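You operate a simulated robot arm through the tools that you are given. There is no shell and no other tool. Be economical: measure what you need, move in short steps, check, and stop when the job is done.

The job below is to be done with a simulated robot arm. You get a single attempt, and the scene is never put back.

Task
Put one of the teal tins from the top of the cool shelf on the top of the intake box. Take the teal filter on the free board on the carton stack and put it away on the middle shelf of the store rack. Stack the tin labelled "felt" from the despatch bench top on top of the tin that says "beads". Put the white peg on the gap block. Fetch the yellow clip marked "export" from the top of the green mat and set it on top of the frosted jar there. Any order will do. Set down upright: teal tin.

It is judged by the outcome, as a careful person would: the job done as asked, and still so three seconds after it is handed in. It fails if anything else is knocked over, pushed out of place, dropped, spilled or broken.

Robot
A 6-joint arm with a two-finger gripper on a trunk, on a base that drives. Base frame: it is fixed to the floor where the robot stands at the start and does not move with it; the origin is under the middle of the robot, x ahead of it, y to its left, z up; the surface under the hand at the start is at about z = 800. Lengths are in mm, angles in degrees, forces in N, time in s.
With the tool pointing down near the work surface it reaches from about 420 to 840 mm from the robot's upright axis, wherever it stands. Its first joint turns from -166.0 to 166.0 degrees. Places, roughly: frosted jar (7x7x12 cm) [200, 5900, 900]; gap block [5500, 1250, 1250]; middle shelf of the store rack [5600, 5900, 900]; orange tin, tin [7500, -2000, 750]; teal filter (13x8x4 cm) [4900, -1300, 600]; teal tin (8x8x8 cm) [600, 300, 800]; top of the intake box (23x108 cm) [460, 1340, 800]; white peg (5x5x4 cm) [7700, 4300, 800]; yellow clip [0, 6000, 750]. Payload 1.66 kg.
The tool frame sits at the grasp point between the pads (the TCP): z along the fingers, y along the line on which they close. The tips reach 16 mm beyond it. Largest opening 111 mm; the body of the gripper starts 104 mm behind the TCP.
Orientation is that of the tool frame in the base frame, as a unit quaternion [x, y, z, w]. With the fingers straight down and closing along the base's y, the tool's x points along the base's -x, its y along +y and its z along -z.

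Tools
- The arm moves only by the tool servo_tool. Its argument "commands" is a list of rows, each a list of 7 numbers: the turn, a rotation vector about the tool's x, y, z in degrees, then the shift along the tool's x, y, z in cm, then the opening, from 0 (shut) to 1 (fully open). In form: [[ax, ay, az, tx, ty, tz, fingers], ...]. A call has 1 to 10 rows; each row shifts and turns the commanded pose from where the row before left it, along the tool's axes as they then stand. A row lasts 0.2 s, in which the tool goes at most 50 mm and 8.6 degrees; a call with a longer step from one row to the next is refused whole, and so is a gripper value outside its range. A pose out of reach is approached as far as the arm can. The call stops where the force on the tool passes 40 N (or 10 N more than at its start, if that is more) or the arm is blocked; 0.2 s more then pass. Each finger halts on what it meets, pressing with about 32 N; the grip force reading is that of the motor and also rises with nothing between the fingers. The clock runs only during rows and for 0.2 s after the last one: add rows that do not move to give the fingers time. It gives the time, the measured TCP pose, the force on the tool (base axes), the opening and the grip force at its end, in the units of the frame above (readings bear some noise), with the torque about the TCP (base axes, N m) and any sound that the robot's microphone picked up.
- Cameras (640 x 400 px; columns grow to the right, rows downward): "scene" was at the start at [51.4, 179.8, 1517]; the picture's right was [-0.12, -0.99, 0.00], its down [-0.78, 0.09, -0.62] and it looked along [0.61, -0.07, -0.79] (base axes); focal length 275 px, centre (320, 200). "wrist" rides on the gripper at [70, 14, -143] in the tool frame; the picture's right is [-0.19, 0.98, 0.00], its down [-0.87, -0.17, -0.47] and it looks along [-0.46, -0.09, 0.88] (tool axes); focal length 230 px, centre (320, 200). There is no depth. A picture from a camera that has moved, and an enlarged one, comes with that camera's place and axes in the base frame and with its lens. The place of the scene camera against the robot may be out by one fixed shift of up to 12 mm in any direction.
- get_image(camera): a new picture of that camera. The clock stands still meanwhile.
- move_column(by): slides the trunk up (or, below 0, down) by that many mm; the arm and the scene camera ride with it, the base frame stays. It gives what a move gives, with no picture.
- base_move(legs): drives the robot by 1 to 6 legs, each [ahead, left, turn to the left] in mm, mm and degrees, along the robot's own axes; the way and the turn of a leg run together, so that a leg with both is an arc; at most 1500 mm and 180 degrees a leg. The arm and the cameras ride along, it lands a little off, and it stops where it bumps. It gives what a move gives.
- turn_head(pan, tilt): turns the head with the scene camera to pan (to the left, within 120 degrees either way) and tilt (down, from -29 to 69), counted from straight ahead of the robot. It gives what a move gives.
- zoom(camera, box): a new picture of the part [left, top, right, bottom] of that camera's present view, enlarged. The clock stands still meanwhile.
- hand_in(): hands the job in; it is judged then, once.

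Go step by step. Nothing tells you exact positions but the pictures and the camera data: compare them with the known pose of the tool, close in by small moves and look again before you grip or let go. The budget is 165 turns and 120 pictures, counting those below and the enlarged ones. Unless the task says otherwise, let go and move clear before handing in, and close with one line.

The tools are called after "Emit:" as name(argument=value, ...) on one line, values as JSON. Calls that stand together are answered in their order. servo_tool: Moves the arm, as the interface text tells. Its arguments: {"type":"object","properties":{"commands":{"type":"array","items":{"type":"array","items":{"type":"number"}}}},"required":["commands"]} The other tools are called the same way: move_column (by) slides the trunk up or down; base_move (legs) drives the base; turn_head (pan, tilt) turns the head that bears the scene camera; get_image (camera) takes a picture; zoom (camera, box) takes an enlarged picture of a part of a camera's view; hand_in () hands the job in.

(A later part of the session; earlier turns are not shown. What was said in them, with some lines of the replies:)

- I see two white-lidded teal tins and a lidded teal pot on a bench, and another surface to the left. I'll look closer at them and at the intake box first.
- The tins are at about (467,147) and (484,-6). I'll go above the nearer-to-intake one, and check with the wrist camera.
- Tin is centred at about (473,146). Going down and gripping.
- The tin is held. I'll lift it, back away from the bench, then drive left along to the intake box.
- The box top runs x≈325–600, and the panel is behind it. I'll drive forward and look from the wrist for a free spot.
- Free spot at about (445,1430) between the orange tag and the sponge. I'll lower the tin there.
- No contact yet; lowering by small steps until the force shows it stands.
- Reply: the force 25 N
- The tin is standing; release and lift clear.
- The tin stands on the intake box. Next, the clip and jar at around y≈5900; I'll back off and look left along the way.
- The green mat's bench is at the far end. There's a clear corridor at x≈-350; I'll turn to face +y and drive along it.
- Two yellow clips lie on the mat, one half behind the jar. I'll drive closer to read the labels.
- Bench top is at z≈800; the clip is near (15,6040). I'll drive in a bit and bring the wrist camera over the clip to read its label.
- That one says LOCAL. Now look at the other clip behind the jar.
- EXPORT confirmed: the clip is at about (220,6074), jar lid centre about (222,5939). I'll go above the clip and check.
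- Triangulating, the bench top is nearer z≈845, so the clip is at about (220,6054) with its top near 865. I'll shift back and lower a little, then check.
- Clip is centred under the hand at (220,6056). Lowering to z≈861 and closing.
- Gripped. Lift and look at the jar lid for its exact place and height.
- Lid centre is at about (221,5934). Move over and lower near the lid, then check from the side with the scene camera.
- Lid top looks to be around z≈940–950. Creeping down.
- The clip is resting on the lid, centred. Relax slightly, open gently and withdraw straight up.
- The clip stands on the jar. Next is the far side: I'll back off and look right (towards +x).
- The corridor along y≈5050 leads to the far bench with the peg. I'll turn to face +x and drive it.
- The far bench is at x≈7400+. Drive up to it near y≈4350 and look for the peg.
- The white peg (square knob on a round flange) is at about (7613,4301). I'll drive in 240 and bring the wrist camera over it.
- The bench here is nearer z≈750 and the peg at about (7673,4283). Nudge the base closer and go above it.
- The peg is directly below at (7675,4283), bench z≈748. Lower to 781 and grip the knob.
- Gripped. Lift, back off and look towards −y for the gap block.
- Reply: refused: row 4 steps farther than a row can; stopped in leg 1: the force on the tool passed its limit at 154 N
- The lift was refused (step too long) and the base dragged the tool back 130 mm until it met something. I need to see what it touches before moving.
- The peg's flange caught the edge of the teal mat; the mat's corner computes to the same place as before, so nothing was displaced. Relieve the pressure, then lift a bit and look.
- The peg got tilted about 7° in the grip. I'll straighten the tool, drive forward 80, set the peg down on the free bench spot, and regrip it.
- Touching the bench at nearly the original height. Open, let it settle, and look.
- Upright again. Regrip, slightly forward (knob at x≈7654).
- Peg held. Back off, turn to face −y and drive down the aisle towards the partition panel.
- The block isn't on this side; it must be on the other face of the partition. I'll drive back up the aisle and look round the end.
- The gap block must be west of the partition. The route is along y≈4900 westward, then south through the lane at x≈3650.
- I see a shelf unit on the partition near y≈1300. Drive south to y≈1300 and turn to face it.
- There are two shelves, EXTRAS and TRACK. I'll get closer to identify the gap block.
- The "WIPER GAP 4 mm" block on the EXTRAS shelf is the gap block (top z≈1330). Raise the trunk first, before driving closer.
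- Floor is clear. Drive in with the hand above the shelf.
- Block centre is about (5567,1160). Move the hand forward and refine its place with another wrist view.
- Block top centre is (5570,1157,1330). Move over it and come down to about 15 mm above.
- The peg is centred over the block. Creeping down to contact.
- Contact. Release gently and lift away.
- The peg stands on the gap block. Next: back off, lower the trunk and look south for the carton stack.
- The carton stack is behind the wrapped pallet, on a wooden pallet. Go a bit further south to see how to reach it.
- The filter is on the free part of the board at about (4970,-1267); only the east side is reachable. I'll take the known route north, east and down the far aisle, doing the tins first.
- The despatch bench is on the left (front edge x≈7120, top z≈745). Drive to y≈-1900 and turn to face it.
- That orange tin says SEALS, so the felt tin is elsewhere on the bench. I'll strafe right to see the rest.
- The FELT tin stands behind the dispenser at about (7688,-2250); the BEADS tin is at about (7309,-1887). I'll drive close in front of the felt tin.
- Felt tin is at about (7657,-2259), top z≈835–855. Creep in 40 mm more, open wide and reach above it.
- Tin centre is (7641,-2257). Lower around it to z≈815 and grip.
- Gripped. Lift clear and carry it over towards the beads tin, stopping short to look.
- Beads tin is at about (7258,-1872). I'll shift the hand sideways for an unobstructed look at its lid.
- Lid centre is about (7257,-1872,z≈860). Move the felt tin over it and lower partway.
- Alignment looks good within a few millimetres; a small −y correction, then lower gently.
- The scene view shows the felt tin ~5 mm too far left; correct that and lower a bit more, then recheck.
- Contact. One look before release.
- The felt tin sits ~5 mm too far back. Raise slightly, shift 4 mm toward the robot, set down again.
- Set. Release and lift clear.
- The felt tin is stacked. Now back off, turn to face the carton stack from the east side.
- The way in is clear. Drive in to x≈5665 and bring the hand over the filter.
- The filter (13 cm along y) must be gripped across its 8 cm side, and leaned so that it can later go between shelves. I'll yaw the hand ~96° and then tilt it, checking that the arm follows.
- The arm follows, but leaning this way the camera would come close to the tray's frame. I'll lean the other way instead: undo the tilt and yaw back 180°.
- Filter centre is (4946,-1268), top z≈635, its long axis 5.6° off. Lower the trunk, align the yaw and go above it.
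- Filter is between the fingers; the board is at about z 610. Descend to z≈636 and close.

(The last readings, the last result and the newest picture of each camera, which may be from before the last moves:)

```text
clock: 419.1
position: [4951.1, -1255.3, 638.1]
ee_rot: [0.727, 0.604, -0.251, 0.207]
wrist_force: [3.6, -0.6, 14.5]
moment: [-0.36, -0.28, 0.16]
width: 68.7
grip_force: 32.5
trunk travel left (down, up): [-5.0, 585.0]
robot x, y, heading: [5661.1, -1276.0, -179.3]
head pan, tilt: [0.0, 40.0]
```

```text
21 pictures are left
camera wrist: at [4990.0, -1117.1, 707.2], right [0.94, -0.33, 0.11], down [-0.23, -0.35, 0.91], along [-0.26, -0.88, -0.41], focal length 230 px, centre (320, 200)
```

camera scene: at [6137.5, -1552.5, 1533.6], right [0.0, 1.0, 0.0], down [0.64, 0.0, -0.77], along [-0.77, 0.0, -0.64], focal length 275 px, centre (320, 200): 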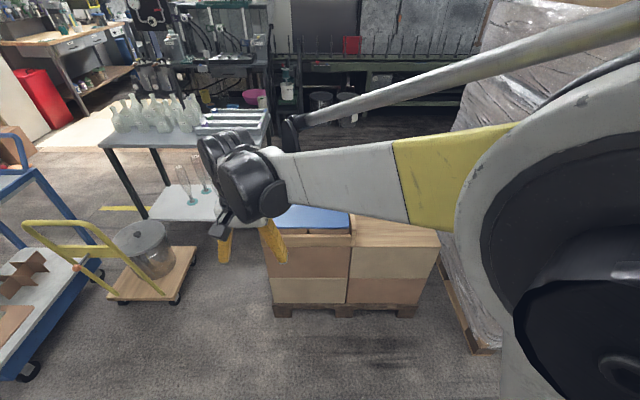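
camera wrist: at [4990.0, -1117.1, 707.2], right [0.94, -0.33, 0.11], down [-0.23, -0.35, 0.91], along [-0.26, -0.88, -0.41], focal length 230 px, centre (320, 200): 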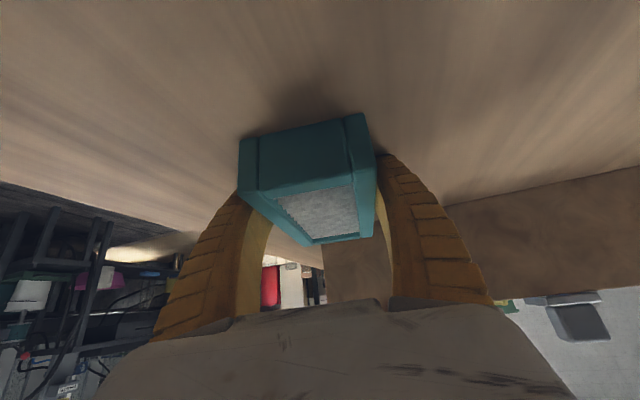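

Gripped. Lift straight up and check that it hangs level.

Emit:
servo_tool(commands=[[0, 0, 0, -1.24, 0, -1.58, 0], [0, 0, 0, -2.47, 0, -3.15, 0], [0, 0, 0, -2.47, 0, -3.15, 0], [0, 0, 0, -2.47, 0, -3.15, 0], [0, 0, 0, -2.47, 0, -3.15, 0], [0, 0, 0, -2.47, 0, -3.15, 0]])

Emit:
get_image(camera="wrist")

Emit:
get_image(camera="scene")

```text
clock: 420.5
position: [4951.9, -1254.8, 858.7]
ee_rot: [0.727, 0.604, -0.251, 0.207]
wrist_force: [-0.3, -0.5, -0.3]
moment: [-0.02, 0.0, 0.01]
width: 68.8
grip_force: 32.3
trunk travel left (down, up): [-5.0, 585.0]
robot x, y, heading: [5661.3, -1274.9, -179.3]
head pan, tilt: [0.0, 40.0]
```

```text
20 pictures are left
camera wrist: at [4991.3, -1117.2, 928.5], right [0.94, -0.33, 0.11], down [-0.24, -0.35, 0.9], along [-0.26, -0.88, -0.41], focal length 230 px, centre (320, 200)
```

wrist: 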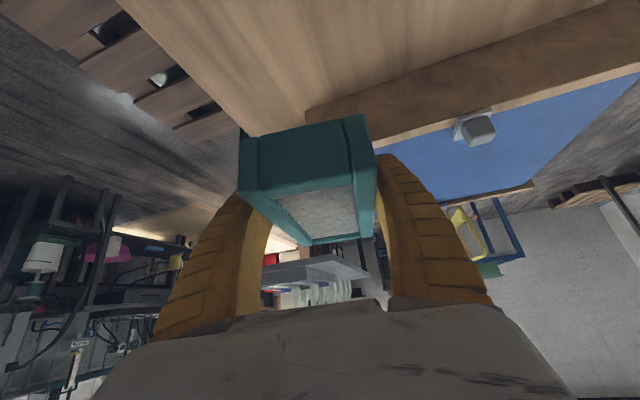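

```text
19 pictures are left
camera scene: at [5595.7, -1467.2, 1413.6], right [-0.01, 1.0, 0.0], down [0.64, 0.01, -0.77], along [-0.77, -0.01, -0.64], focal length 275 px, centre (320, 200)
```

scene: 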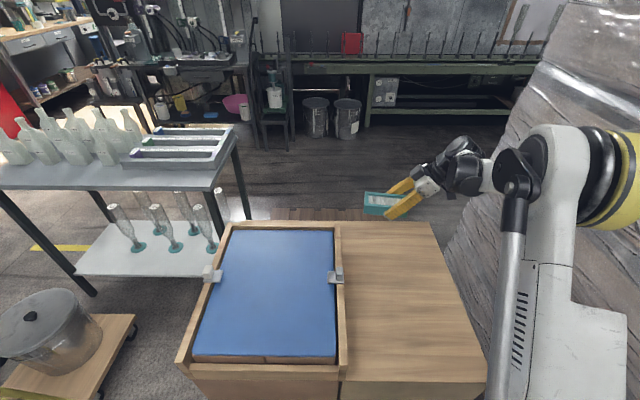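

The filter hangs level. I'll swing the tool round to point straight ahead of the robot (rotation about the vertical), then back off.

Emit:
servo_tool(commands=[[4.88, 0, 6.22, 0, 0, 0, 0], [4.88, 0, 6.22, 0, 0, 0, 0], [4.88, 0, 6.22, 0, 0, 0, 0], [4.88, 0, 6.22, 0, 0, 0, 0], [4.88, 0, 6.22, 0, 0, 0, 0], [4.88, 0, 6.22, 0, 0, 0, 0], [4.88, 0, 6.22, 0, 0, 0, 0], [4.88, 0, 6.22, 0, 0, 0, 0], [4.88, 0, 6.22, 0, 0, 0, 0], [4.88, 0, 6.22, 0, 0, 0, 0]])

```text
clock: 422.7
position: [4950.0, -1254.6, 857.1]
ee_rot: [0.945, 0.003, -0.328, -0.002]
wrist_force: [-0.5, 0.0, -1.0]
moment: [0.03, 0.03, -0.03]
width: 68.7
grip_force: 31.6
trunk travel left (down, up): [-5.0, 585.0]
robot x, y, heading: [5662.1, -1270.5, -179.4]
head pan, tilt: [0.0, 40.0]
```

Emit:
move_column(by=250)

Emit:
base_move(legs=[[-700, 0, 0], [0, 0, -90], [1500, 0, 0], [1500, 0, 0], [1500, 0, 0], [1000, 0, 0]])

```text
clock: 425.3
position: [4952.2, -1253.7, 1107.1]
ee_rot: [0.945, 0.002, -0.327, -0.001]
wrist_force: [-0.4, -0.3, -0.1]
moment: [-0.01, -0.01, -0.01]
width: 68.4
grip_force: 32.3
trunk travel left (down, up): [-255.0, 335.0]
robot x, y, heading: [5664.2, -1275.0, -179.3]
head pan, tilt: [0.0, 40.0]
```

```text
clock: 458.7
position: [6429.6, 4917.0, 1107.2]
ee_rot: [-0.662, 0.674, 0.229, 0.235]
wrist_force: [0.0, -0.1, -0.5]
moment: [-0.02, -0.04, -0.02]
width: 68.5
grip_force: 31.9
trunk travel left (down, up): [-255.0, 335.0]
robot x, y, heading: [6391.4, 4207.3, 89.4]
head pan, tilt: [0.0, 40.0]
```

Carefully: ahead 350, then strafe left to stand in front of the store rack, and look.

Emit:
base_move(legs=[[300, 0, 0], [0, 750, 0.6]])

Emit:
turn_head(pan=0, tilt=25)

Emit:
get_image(camera="scene")

```text
clock: 464.4
position: [5670.3, 5224.3, 1107.8]
ee_rot: [-0.667, 0.669, 0.23, 0.233]
wrist_force: [0.2, -0.7, 0.2]
moment: [-0.03, -0.02, -0.06]
width: 68.8
grip_force: 31.7
trunk travel left (down, up): [-255.0, 335.0]
robot x, y, heading: [5645.3, 4515.8, 90.0]
head pan, tilt: [0.0, 40.0]
```

```text
clock: 465.2
position: [5670.8, 5224.9, 1108.4]
ee_rot: [-0.668, 0.669, 0.23, 0.232]
wrist_force: [-0.4, -1.0, -1.5]
moment: [0.02, -0.01, 0.0]
width: 68.6
grip_force: 32.4
trunk travel left (down, up): [-255.0, 335.0]
robot x, y, heading: [5643.3, 4516.9, 90.4]
head pan, tilt: [0.0, 25.0]
```

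```text
18 pictures are left
camera scene: at [5450.0, 4584.7, 1686.8], right [1.0, 0.0, 0.0], down [0.0, -0.42, -0.91], along [0.0, 0.91, -0.42], focal length 275 px, centre (320, 200)
```

scene: 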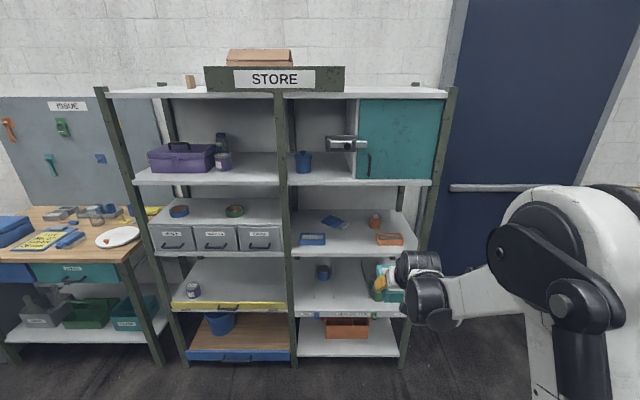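

Emit:
zoom(camera="scene", box=[285, 170, 435, 270])

```text
4.00 times, centred on (360, 220) of scene
camera zoom: at [5450.0, 4584.7, 1686.8], right [1.0, 0.0, 0.0], down [0.0, -0.42, -0.91], along [0.0, 0.91, -0.42], focal length 1100 px, centre (160, 120)
```

zoom: 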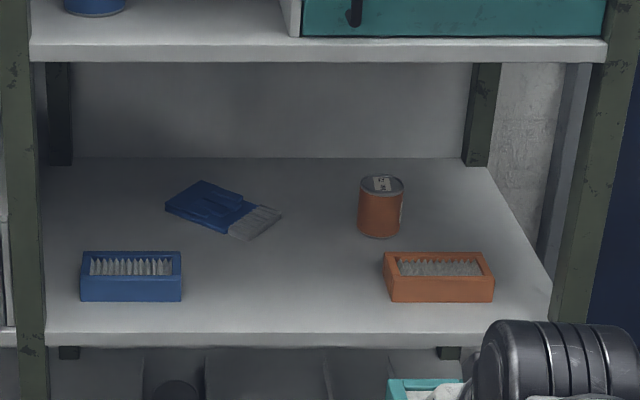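

The gap at the front middle of the right bay (x≈5610, y≈5740–5870, shelf z≈880) is free. Lower the trunk to entry height and line up.

Emit:
move_column(by=-160)

Emit:
base_move(legs=[[0, 62, 0], [340, 0, 0]])

Emit:
get_image(camera="scene")

Emit:
get_image(camera="wrist")

```text
clock: 467.0
position: [5671.2, 5225.1, 948.8]
ee_rot: [-0.667, 0.669, 0.23, 0.233]
wrist_force: [0.6, 0.1, 0.8]
moment: [-0.02, -0.01, 0.03]
width: 68.8
grip_force: 32.2
trunk travel left (down, up): [-95.0, 495.0]
robot x, y, heading: [5643.5, 4513.8, 90.5]
head pan, tilt: [0.0, 25.0]
```

```text
clock: 469.8
position: [5607.5, 5565.1, 947.7]
ee_rot: [-0.667, 0.669, 0.229, 0.232]
wrist_force: [-0.3, -0.1, -0.5]
moment: [0.02, 0.01, -0.02]
width: 68.7
grip_force: 31.9
trunk travel left (down, up): [-95.0, 495.0]
robot x, y, heading: [5582.8, 4852.8, 90.1]
head pan, tilt: [0.0, 25.0]
```

```text
16 pictures are left
camera scene: at [5386.5, 4924.9, 1526.9], right [1.0, 0.0, 0.0], down [0.0, -0.42, -0.91], along [0.0, 0.91, -0.42], focal length 275 px, centre (320, 200)
```

scene: 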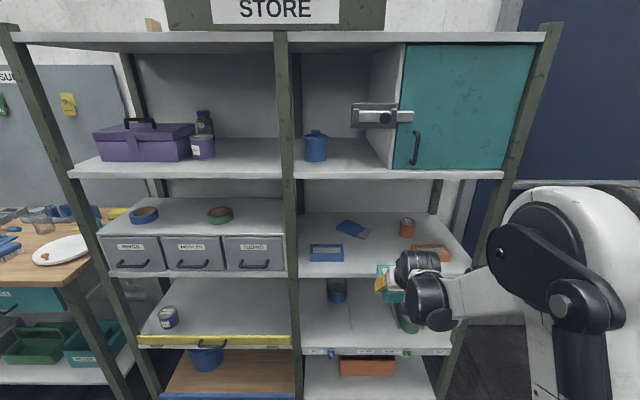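

```text
15 pictures are left
camera wrist: at [5591.9, 5421.5, 1016.7], right [-0.98, 0.15, 0.11], down [0.17, 0.39, 0.91], along [0.09, 0.91, -0.41], focal length 230 px, centre (320, 200)
```

wrist: 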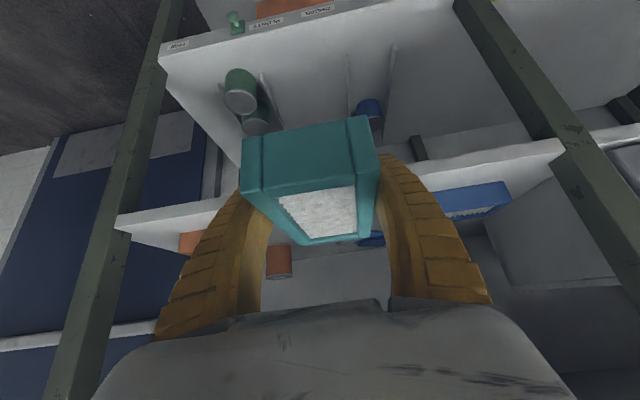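

Lined up at x≈5607. Raise 10 mm for safety and enter part-way.

Emit:
move_column(by=12)

Emit:
base_move(legs=[[130, 0, 0]])

Emit:
get_image(camera="wrist")

Emit:
zoom(camera="scene", box=[290, 180, 480, 310])

```text
clock: 470.4
position: [5607.9, 5564.6, 959.9]
ee_rot: [-0.667, 0.669, 0.23, 0.233]
wrist_force: [-0.5, 0.1, -1.3]
moment: [0.01, 0.0, 0.02]
width: 68.7
grip_force: 32.1
trunk travel left (down, up): [-107.0, 483.0]
robot x, y, heading: [5581.1, 4854.1, 90.2]
head pan, tilt: [0.0, 25.0]
```

```text
clock: 471.7
position: [5606.2, 5694.5, 962.1]
ee_rot: [-0.667, 0.669, 0.23, 0.233]
wrist_force: [0.4, 0.3, -1.3]
moment: [-0.02, -0.02, 0.0]
width: 68.9
grip_force: 32.5
trunk travel left (down, up): [-107.0, 483.0]
robot x, y, heading: [5583.2, 4985.4, 90.3]
head pan, tilt: [0.0, 25.0]
```

```text
14 pictures are left
camera wrist: at [5592.1, 5551.4, 1028.6], right [-0.98, 0.15, 0.11], down [0.17, 0.39, 0.91], along [0.09, 0.91, -0.41], focal length 230 px, centre (320, 200)
```

wrist: 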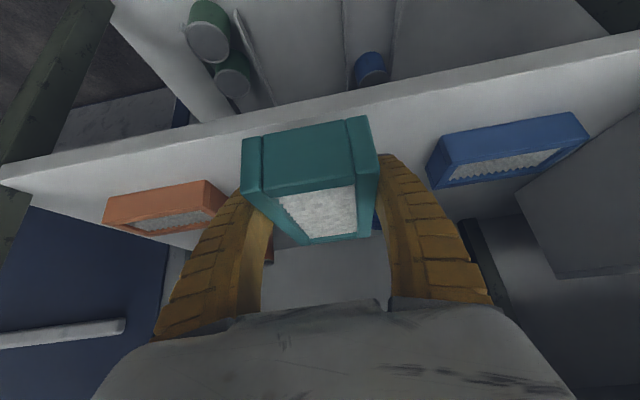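

```text
3.08 times, centred on (385, 245) of scene
camera zoom: at [5386.2, 5055.2, 1538.8], right [1.0, 0.0, 0.0], down [0.0, -0.42, -0.91], along [0.0, 0.91, -0.42], focal length 846 px, centre (120, 62)
```

zoom: 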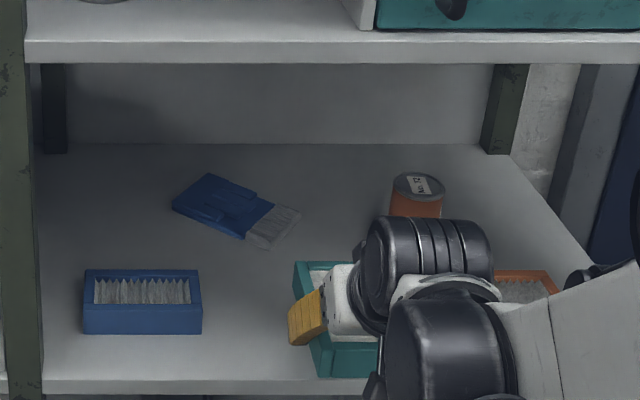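

The shelf front is at y≈5703, z≈886. Go in another 80 mm, then lower with the trunk to just above the shelf.

Emit:
base_move(legs=[[80, 0, 0]])

Emit:
move_column(by=-38)

Emit:
get_image(camera="wrist")

Emit:
zoom(camera="scene", box=[290, 180, 480, 330])

```text
clock: 472.8
position: [5605.9, 5773.9, 960.2]
ee_rot: [-0.667, 0.669, 0.23, 0.233]
wrist_force: [0.3, 0.1, -1.3]
moment: [-0.02, -0.02, 0.0]
width: 68.9
grip_force: 32.2
trunk travel left (down, up): [-107.0, 483.0]
robot x, y, heading: [5579.8, 5063.6, 89.9]
head pan, tilt: [0.0, 25.0]
```

```text
clock: 473.6
position: [5607.1, 5773.9, 923.5]
ee_rot: [-0.667, 0.669, 0.23, 0.233]
wrist_force: [0.1, 0.0, 0.3]
moment: [-0.02, -0.02, 0.01]
width: 68.6
grip_force: 32.0
trunk travel left (down, up): [-69.0, 521.0]
robot x, y, heading: [5577.4, 5062.6, 90.4]
head pan, tilt: [0.0, 25.0]
```

```text
12 pictures are left
camera wrist: at [5591.3, 5630.3, 991.0], right [-0.98, 0.15, 0.11], down [0.17, 0.39, 0.91], along [0.09, 0.91, -0.41], focal length 230 px, centre (320, 200)
```

wrist: 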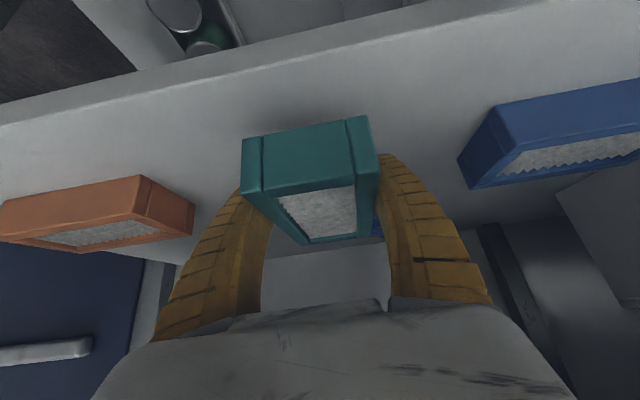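

```text
2.67 times, centred on (385, 255) of scene
camera zoom: at [5385.9, 5133.5, 1501.0], right [1.0, 0.0, 0.0], down [0.0, -0.42, -0.91], along [0.0, 0.91, -0.42], focal length 734 px, centre (147, 53)
```

zoom: 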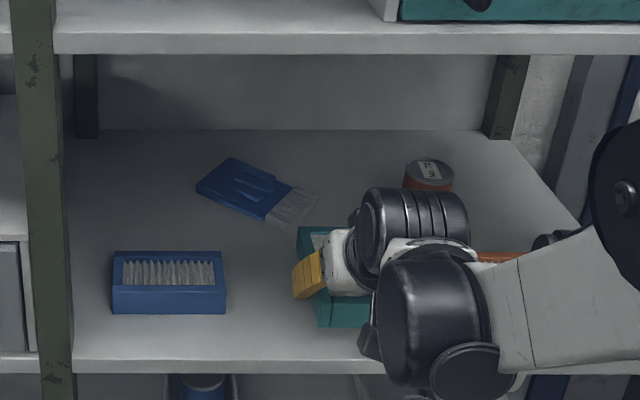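

Well placed between the two other filters. Creep down.

Emit:
servo_tool(commands=[[0, 0, 0, 0.31, 0, 0.39, 0], [0, 0, 0, 0.19, 0, 0.24, 0], [0, 0, 0, 0.12, 0, 0.16, 0]])

```text
clock: 474.4
position: [5606.5, 5775.3, 912.7]
ee_rot: [-0.667, 0.669, 0.23, 0.232]
wrist_force: [0.3, 0.1, -0.1]
moment: [0.01, -0.02, 0.0]
width: 68.7
grip_force: 32.0
trunk travel left (down, up): [-69.0, 521.0]
robot x, y, heading: [5577.4, 5067.0, 90.2]
head pan, tilt: [0.0, 25.0]
```

Emit:
servo_tool(commands=[[0, 0, 0, 0.12, 0, 0.16, 0], [0, 0, 0, 0.09, 0, 0.12, 0]])

```text
clock: 475.0
position: [5605.3, 5773.8, 909.8]
ee_rot: [-0.667, 0.669, 0.231, 0.233]
wrist_force: [-0.2, 0.5, -0.6]
moment: [-0.01, 0.01, 0.0]
width: 68.5
grip_force: 31.6
trunk travel left (down, up): [-69.0, 521.0]
robot x, y, heading: [5579.8, 5064.4, 90.3]
head pan, tilt: [0.0, 25.0]
```

Emit:
servo_tool(commands=[[0, 0, 0, 0.12, 0, 0.16, 0], [0, 0, 0, 0.09, 0, 0.12, 0], [0, 0, 0, 0.06, 0, 0.08, 0]])

Emit:
get_image(camera="wrist")

```text
clock: 475.8
position: [5606.3, 5774.4, 903.7]
ee_rot: [-0.667, 0.669, 0.23, 0.233]
wrist_force: [0.4, 0.4, -0.2]
moment: [-0.04, 0.02, -0.02]
width: 68.7
grip_force: 32.0
trunk travel left (down, up): [-69.0, 521.0]
robot x, y, heading: [5576.9, 5061.0, 90.2]
head pan, tilt: [0.0, 25.0]
```

```text
10 pictures are left
camera wrist: at [5591.3, 5630.6, 972.9], right [-0.98, 0.15, 0.11], down [0.17, 0.39, 0.91], along [0.09, 0.91, -0.41], focal length 230 px, centre (320, 200)
```

wrist: 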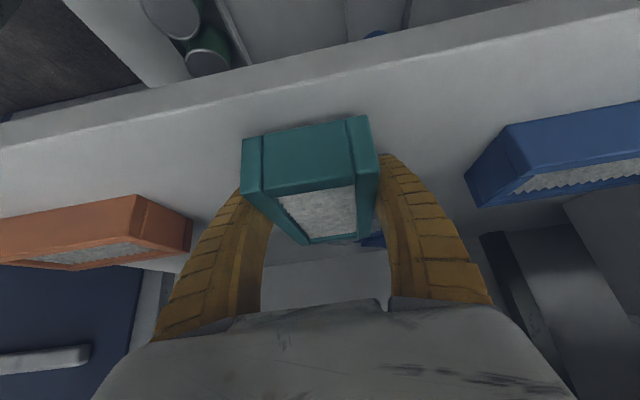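

Emit:
servo_tool(commands=[[0, 0, 0, 0.12, 0, 0.16, 0], [0, 0, 0, 0.12, 0, 0.16, 0]])

Emit:
servo_tool(commands=[[0, 0, 0, 0.12, 0, 0.16, 0], [0, 0, 0, 0.06, 0, 0.08, 0]])

```text
clock: 476.4
position: [5605.6, 5774.9, 900.7]
ee_rot: [-0.668, 0.669, 0.23, 0.232]
wrist_force: [0.1, 0.4, -1.2]
moment: [-0.01, -0.03, -0.02]
width: 68.8
grip_force: 31.9
trunk travel left (down, up): [-69.0, 521.0]
robot x, y, heading: [5581.2, 5063.0, 90.0]
head pan, tilt: [0.0, 25.0]
```

```text
clock: 477.0
position: [5606.3, 5775.3, 898.7]
ee_rot: [-0.667, 0.669, 0.23, 0.234]
wrist_force: [1.3, 3.6, 16.0]
moment: [-0.01, -0.37, 0.09]
width: 68.7
grip_force: 32.4
trunk travel left (down, up): [-69.0, 521.0]
robot x, y, heading: [5578.7, 5063.3, 90.0]
head pan, tilt: [0.0, 25.0]
```

Contact. Ease, open, and withdraw along the tool axis.

Emit:
servo_tool(commands=[[0, 0, 0, -0.06, 0, -0.08, 0.3], [0, 0, 0, 0, 0, 0, 0.8], [0, 0, 0, 0, 0, 0, 0.95], [0, 0, 0, 0, 0, 0, 0.95], [0, 0, 0, 0, 0, -3, 0.95], [0, 0, 0, 0, 0, -4, 0.95]])

Emit:
get_image(camera="wrist")

```text
clock: 478.4
position: [5606.2, 5732.1, 954.3]
ee_rot: [-0.667, 0.669, 0.23, 0.234]
wrist_force: [0.3, 0.9, 0.4]
moment: [-0.02, 0.0, -0.02]
width: 105.7
grip_force: 0.8
trunk travel left (down, up): [-69.0, 521.0]
robot x, y, heading: [5579.1, 5066.2, 90.3]
head pan, tilt: [0.0, 25.0]
```

```text
9 pictures are left
camera wrist: at [5591.3, 5586.8, 1022.9], right [-0.98, 0.15, 0.11], down [0.17, 0.39, 0.91], along [0.09, 0.91, -0.41], focal length 230 px, centre (320, 200)
```

wrist: 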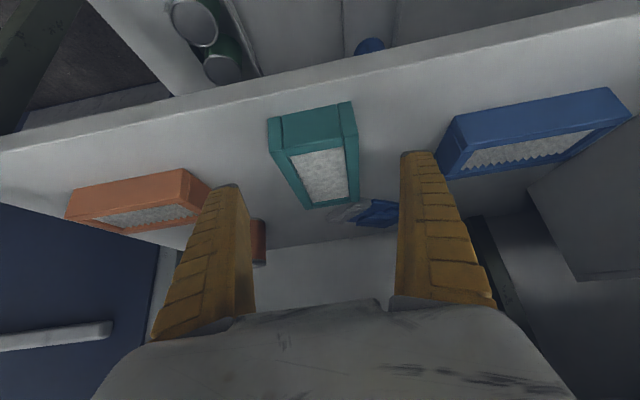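

The filter lies flat on the middle shelf. Drive the base straight back clear and take a final look.

Emit:
base_move(legs=[[-350, 0, 0]])

Emit:
get_image(camera="scene")

```text
clock: 480.6
position: [5609.0, 5383.8, 953.7]
ee_rot: [-0.666, 0.67, 0.23, 0.233]
wrist_force: [-0.6, 0.3, 0.3]
moment: [-0.04, 0.02, -0.02]
width: 106.0
grip_force: 0.1
trunk travel left (down, up): [-69.0, 521.0]
robot x, y, heading: [5580.3, 4714.2, 90.0]
head pan, tilt: [0.0, 25.0]
```

```text
8 pictures are left
camera scene: at [5386.8, 4787.2, 1501.0], right [1.0, 0.0, 0.0], down [0.0, -0.42, -0.91], along [0.0, 0.91, -0.42], focal length 275 px, centre (320, 200)
```

scene: 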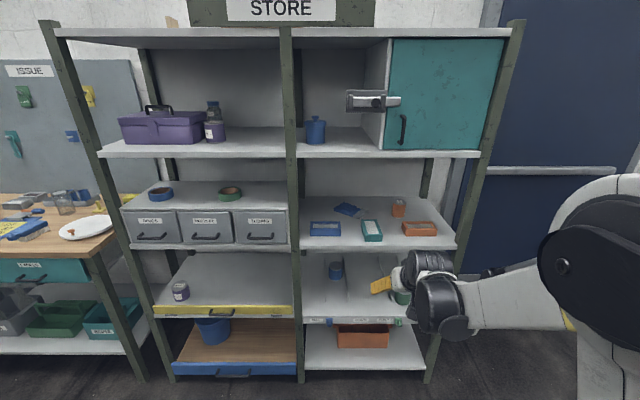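

The filter stands on the middle shelf between the other two, and the hand is clear. All five parts were checked in pictures after release, so I'm handing in.

Emit:
hand_in()

```text
The job is handed in.
```

All five parts are done and handed in: the teal tin is upright on the intake box, the export clip is on the frosted jar, the white peg is on the gap block, the felt tin is on the beads tin, and the teal filter is on the middle shelf of the store rack. The peg's flange caught the edge of the teal mat on the far bench while I was fetching it; the mat and the items on it showed no shift in the pictures afterwards.
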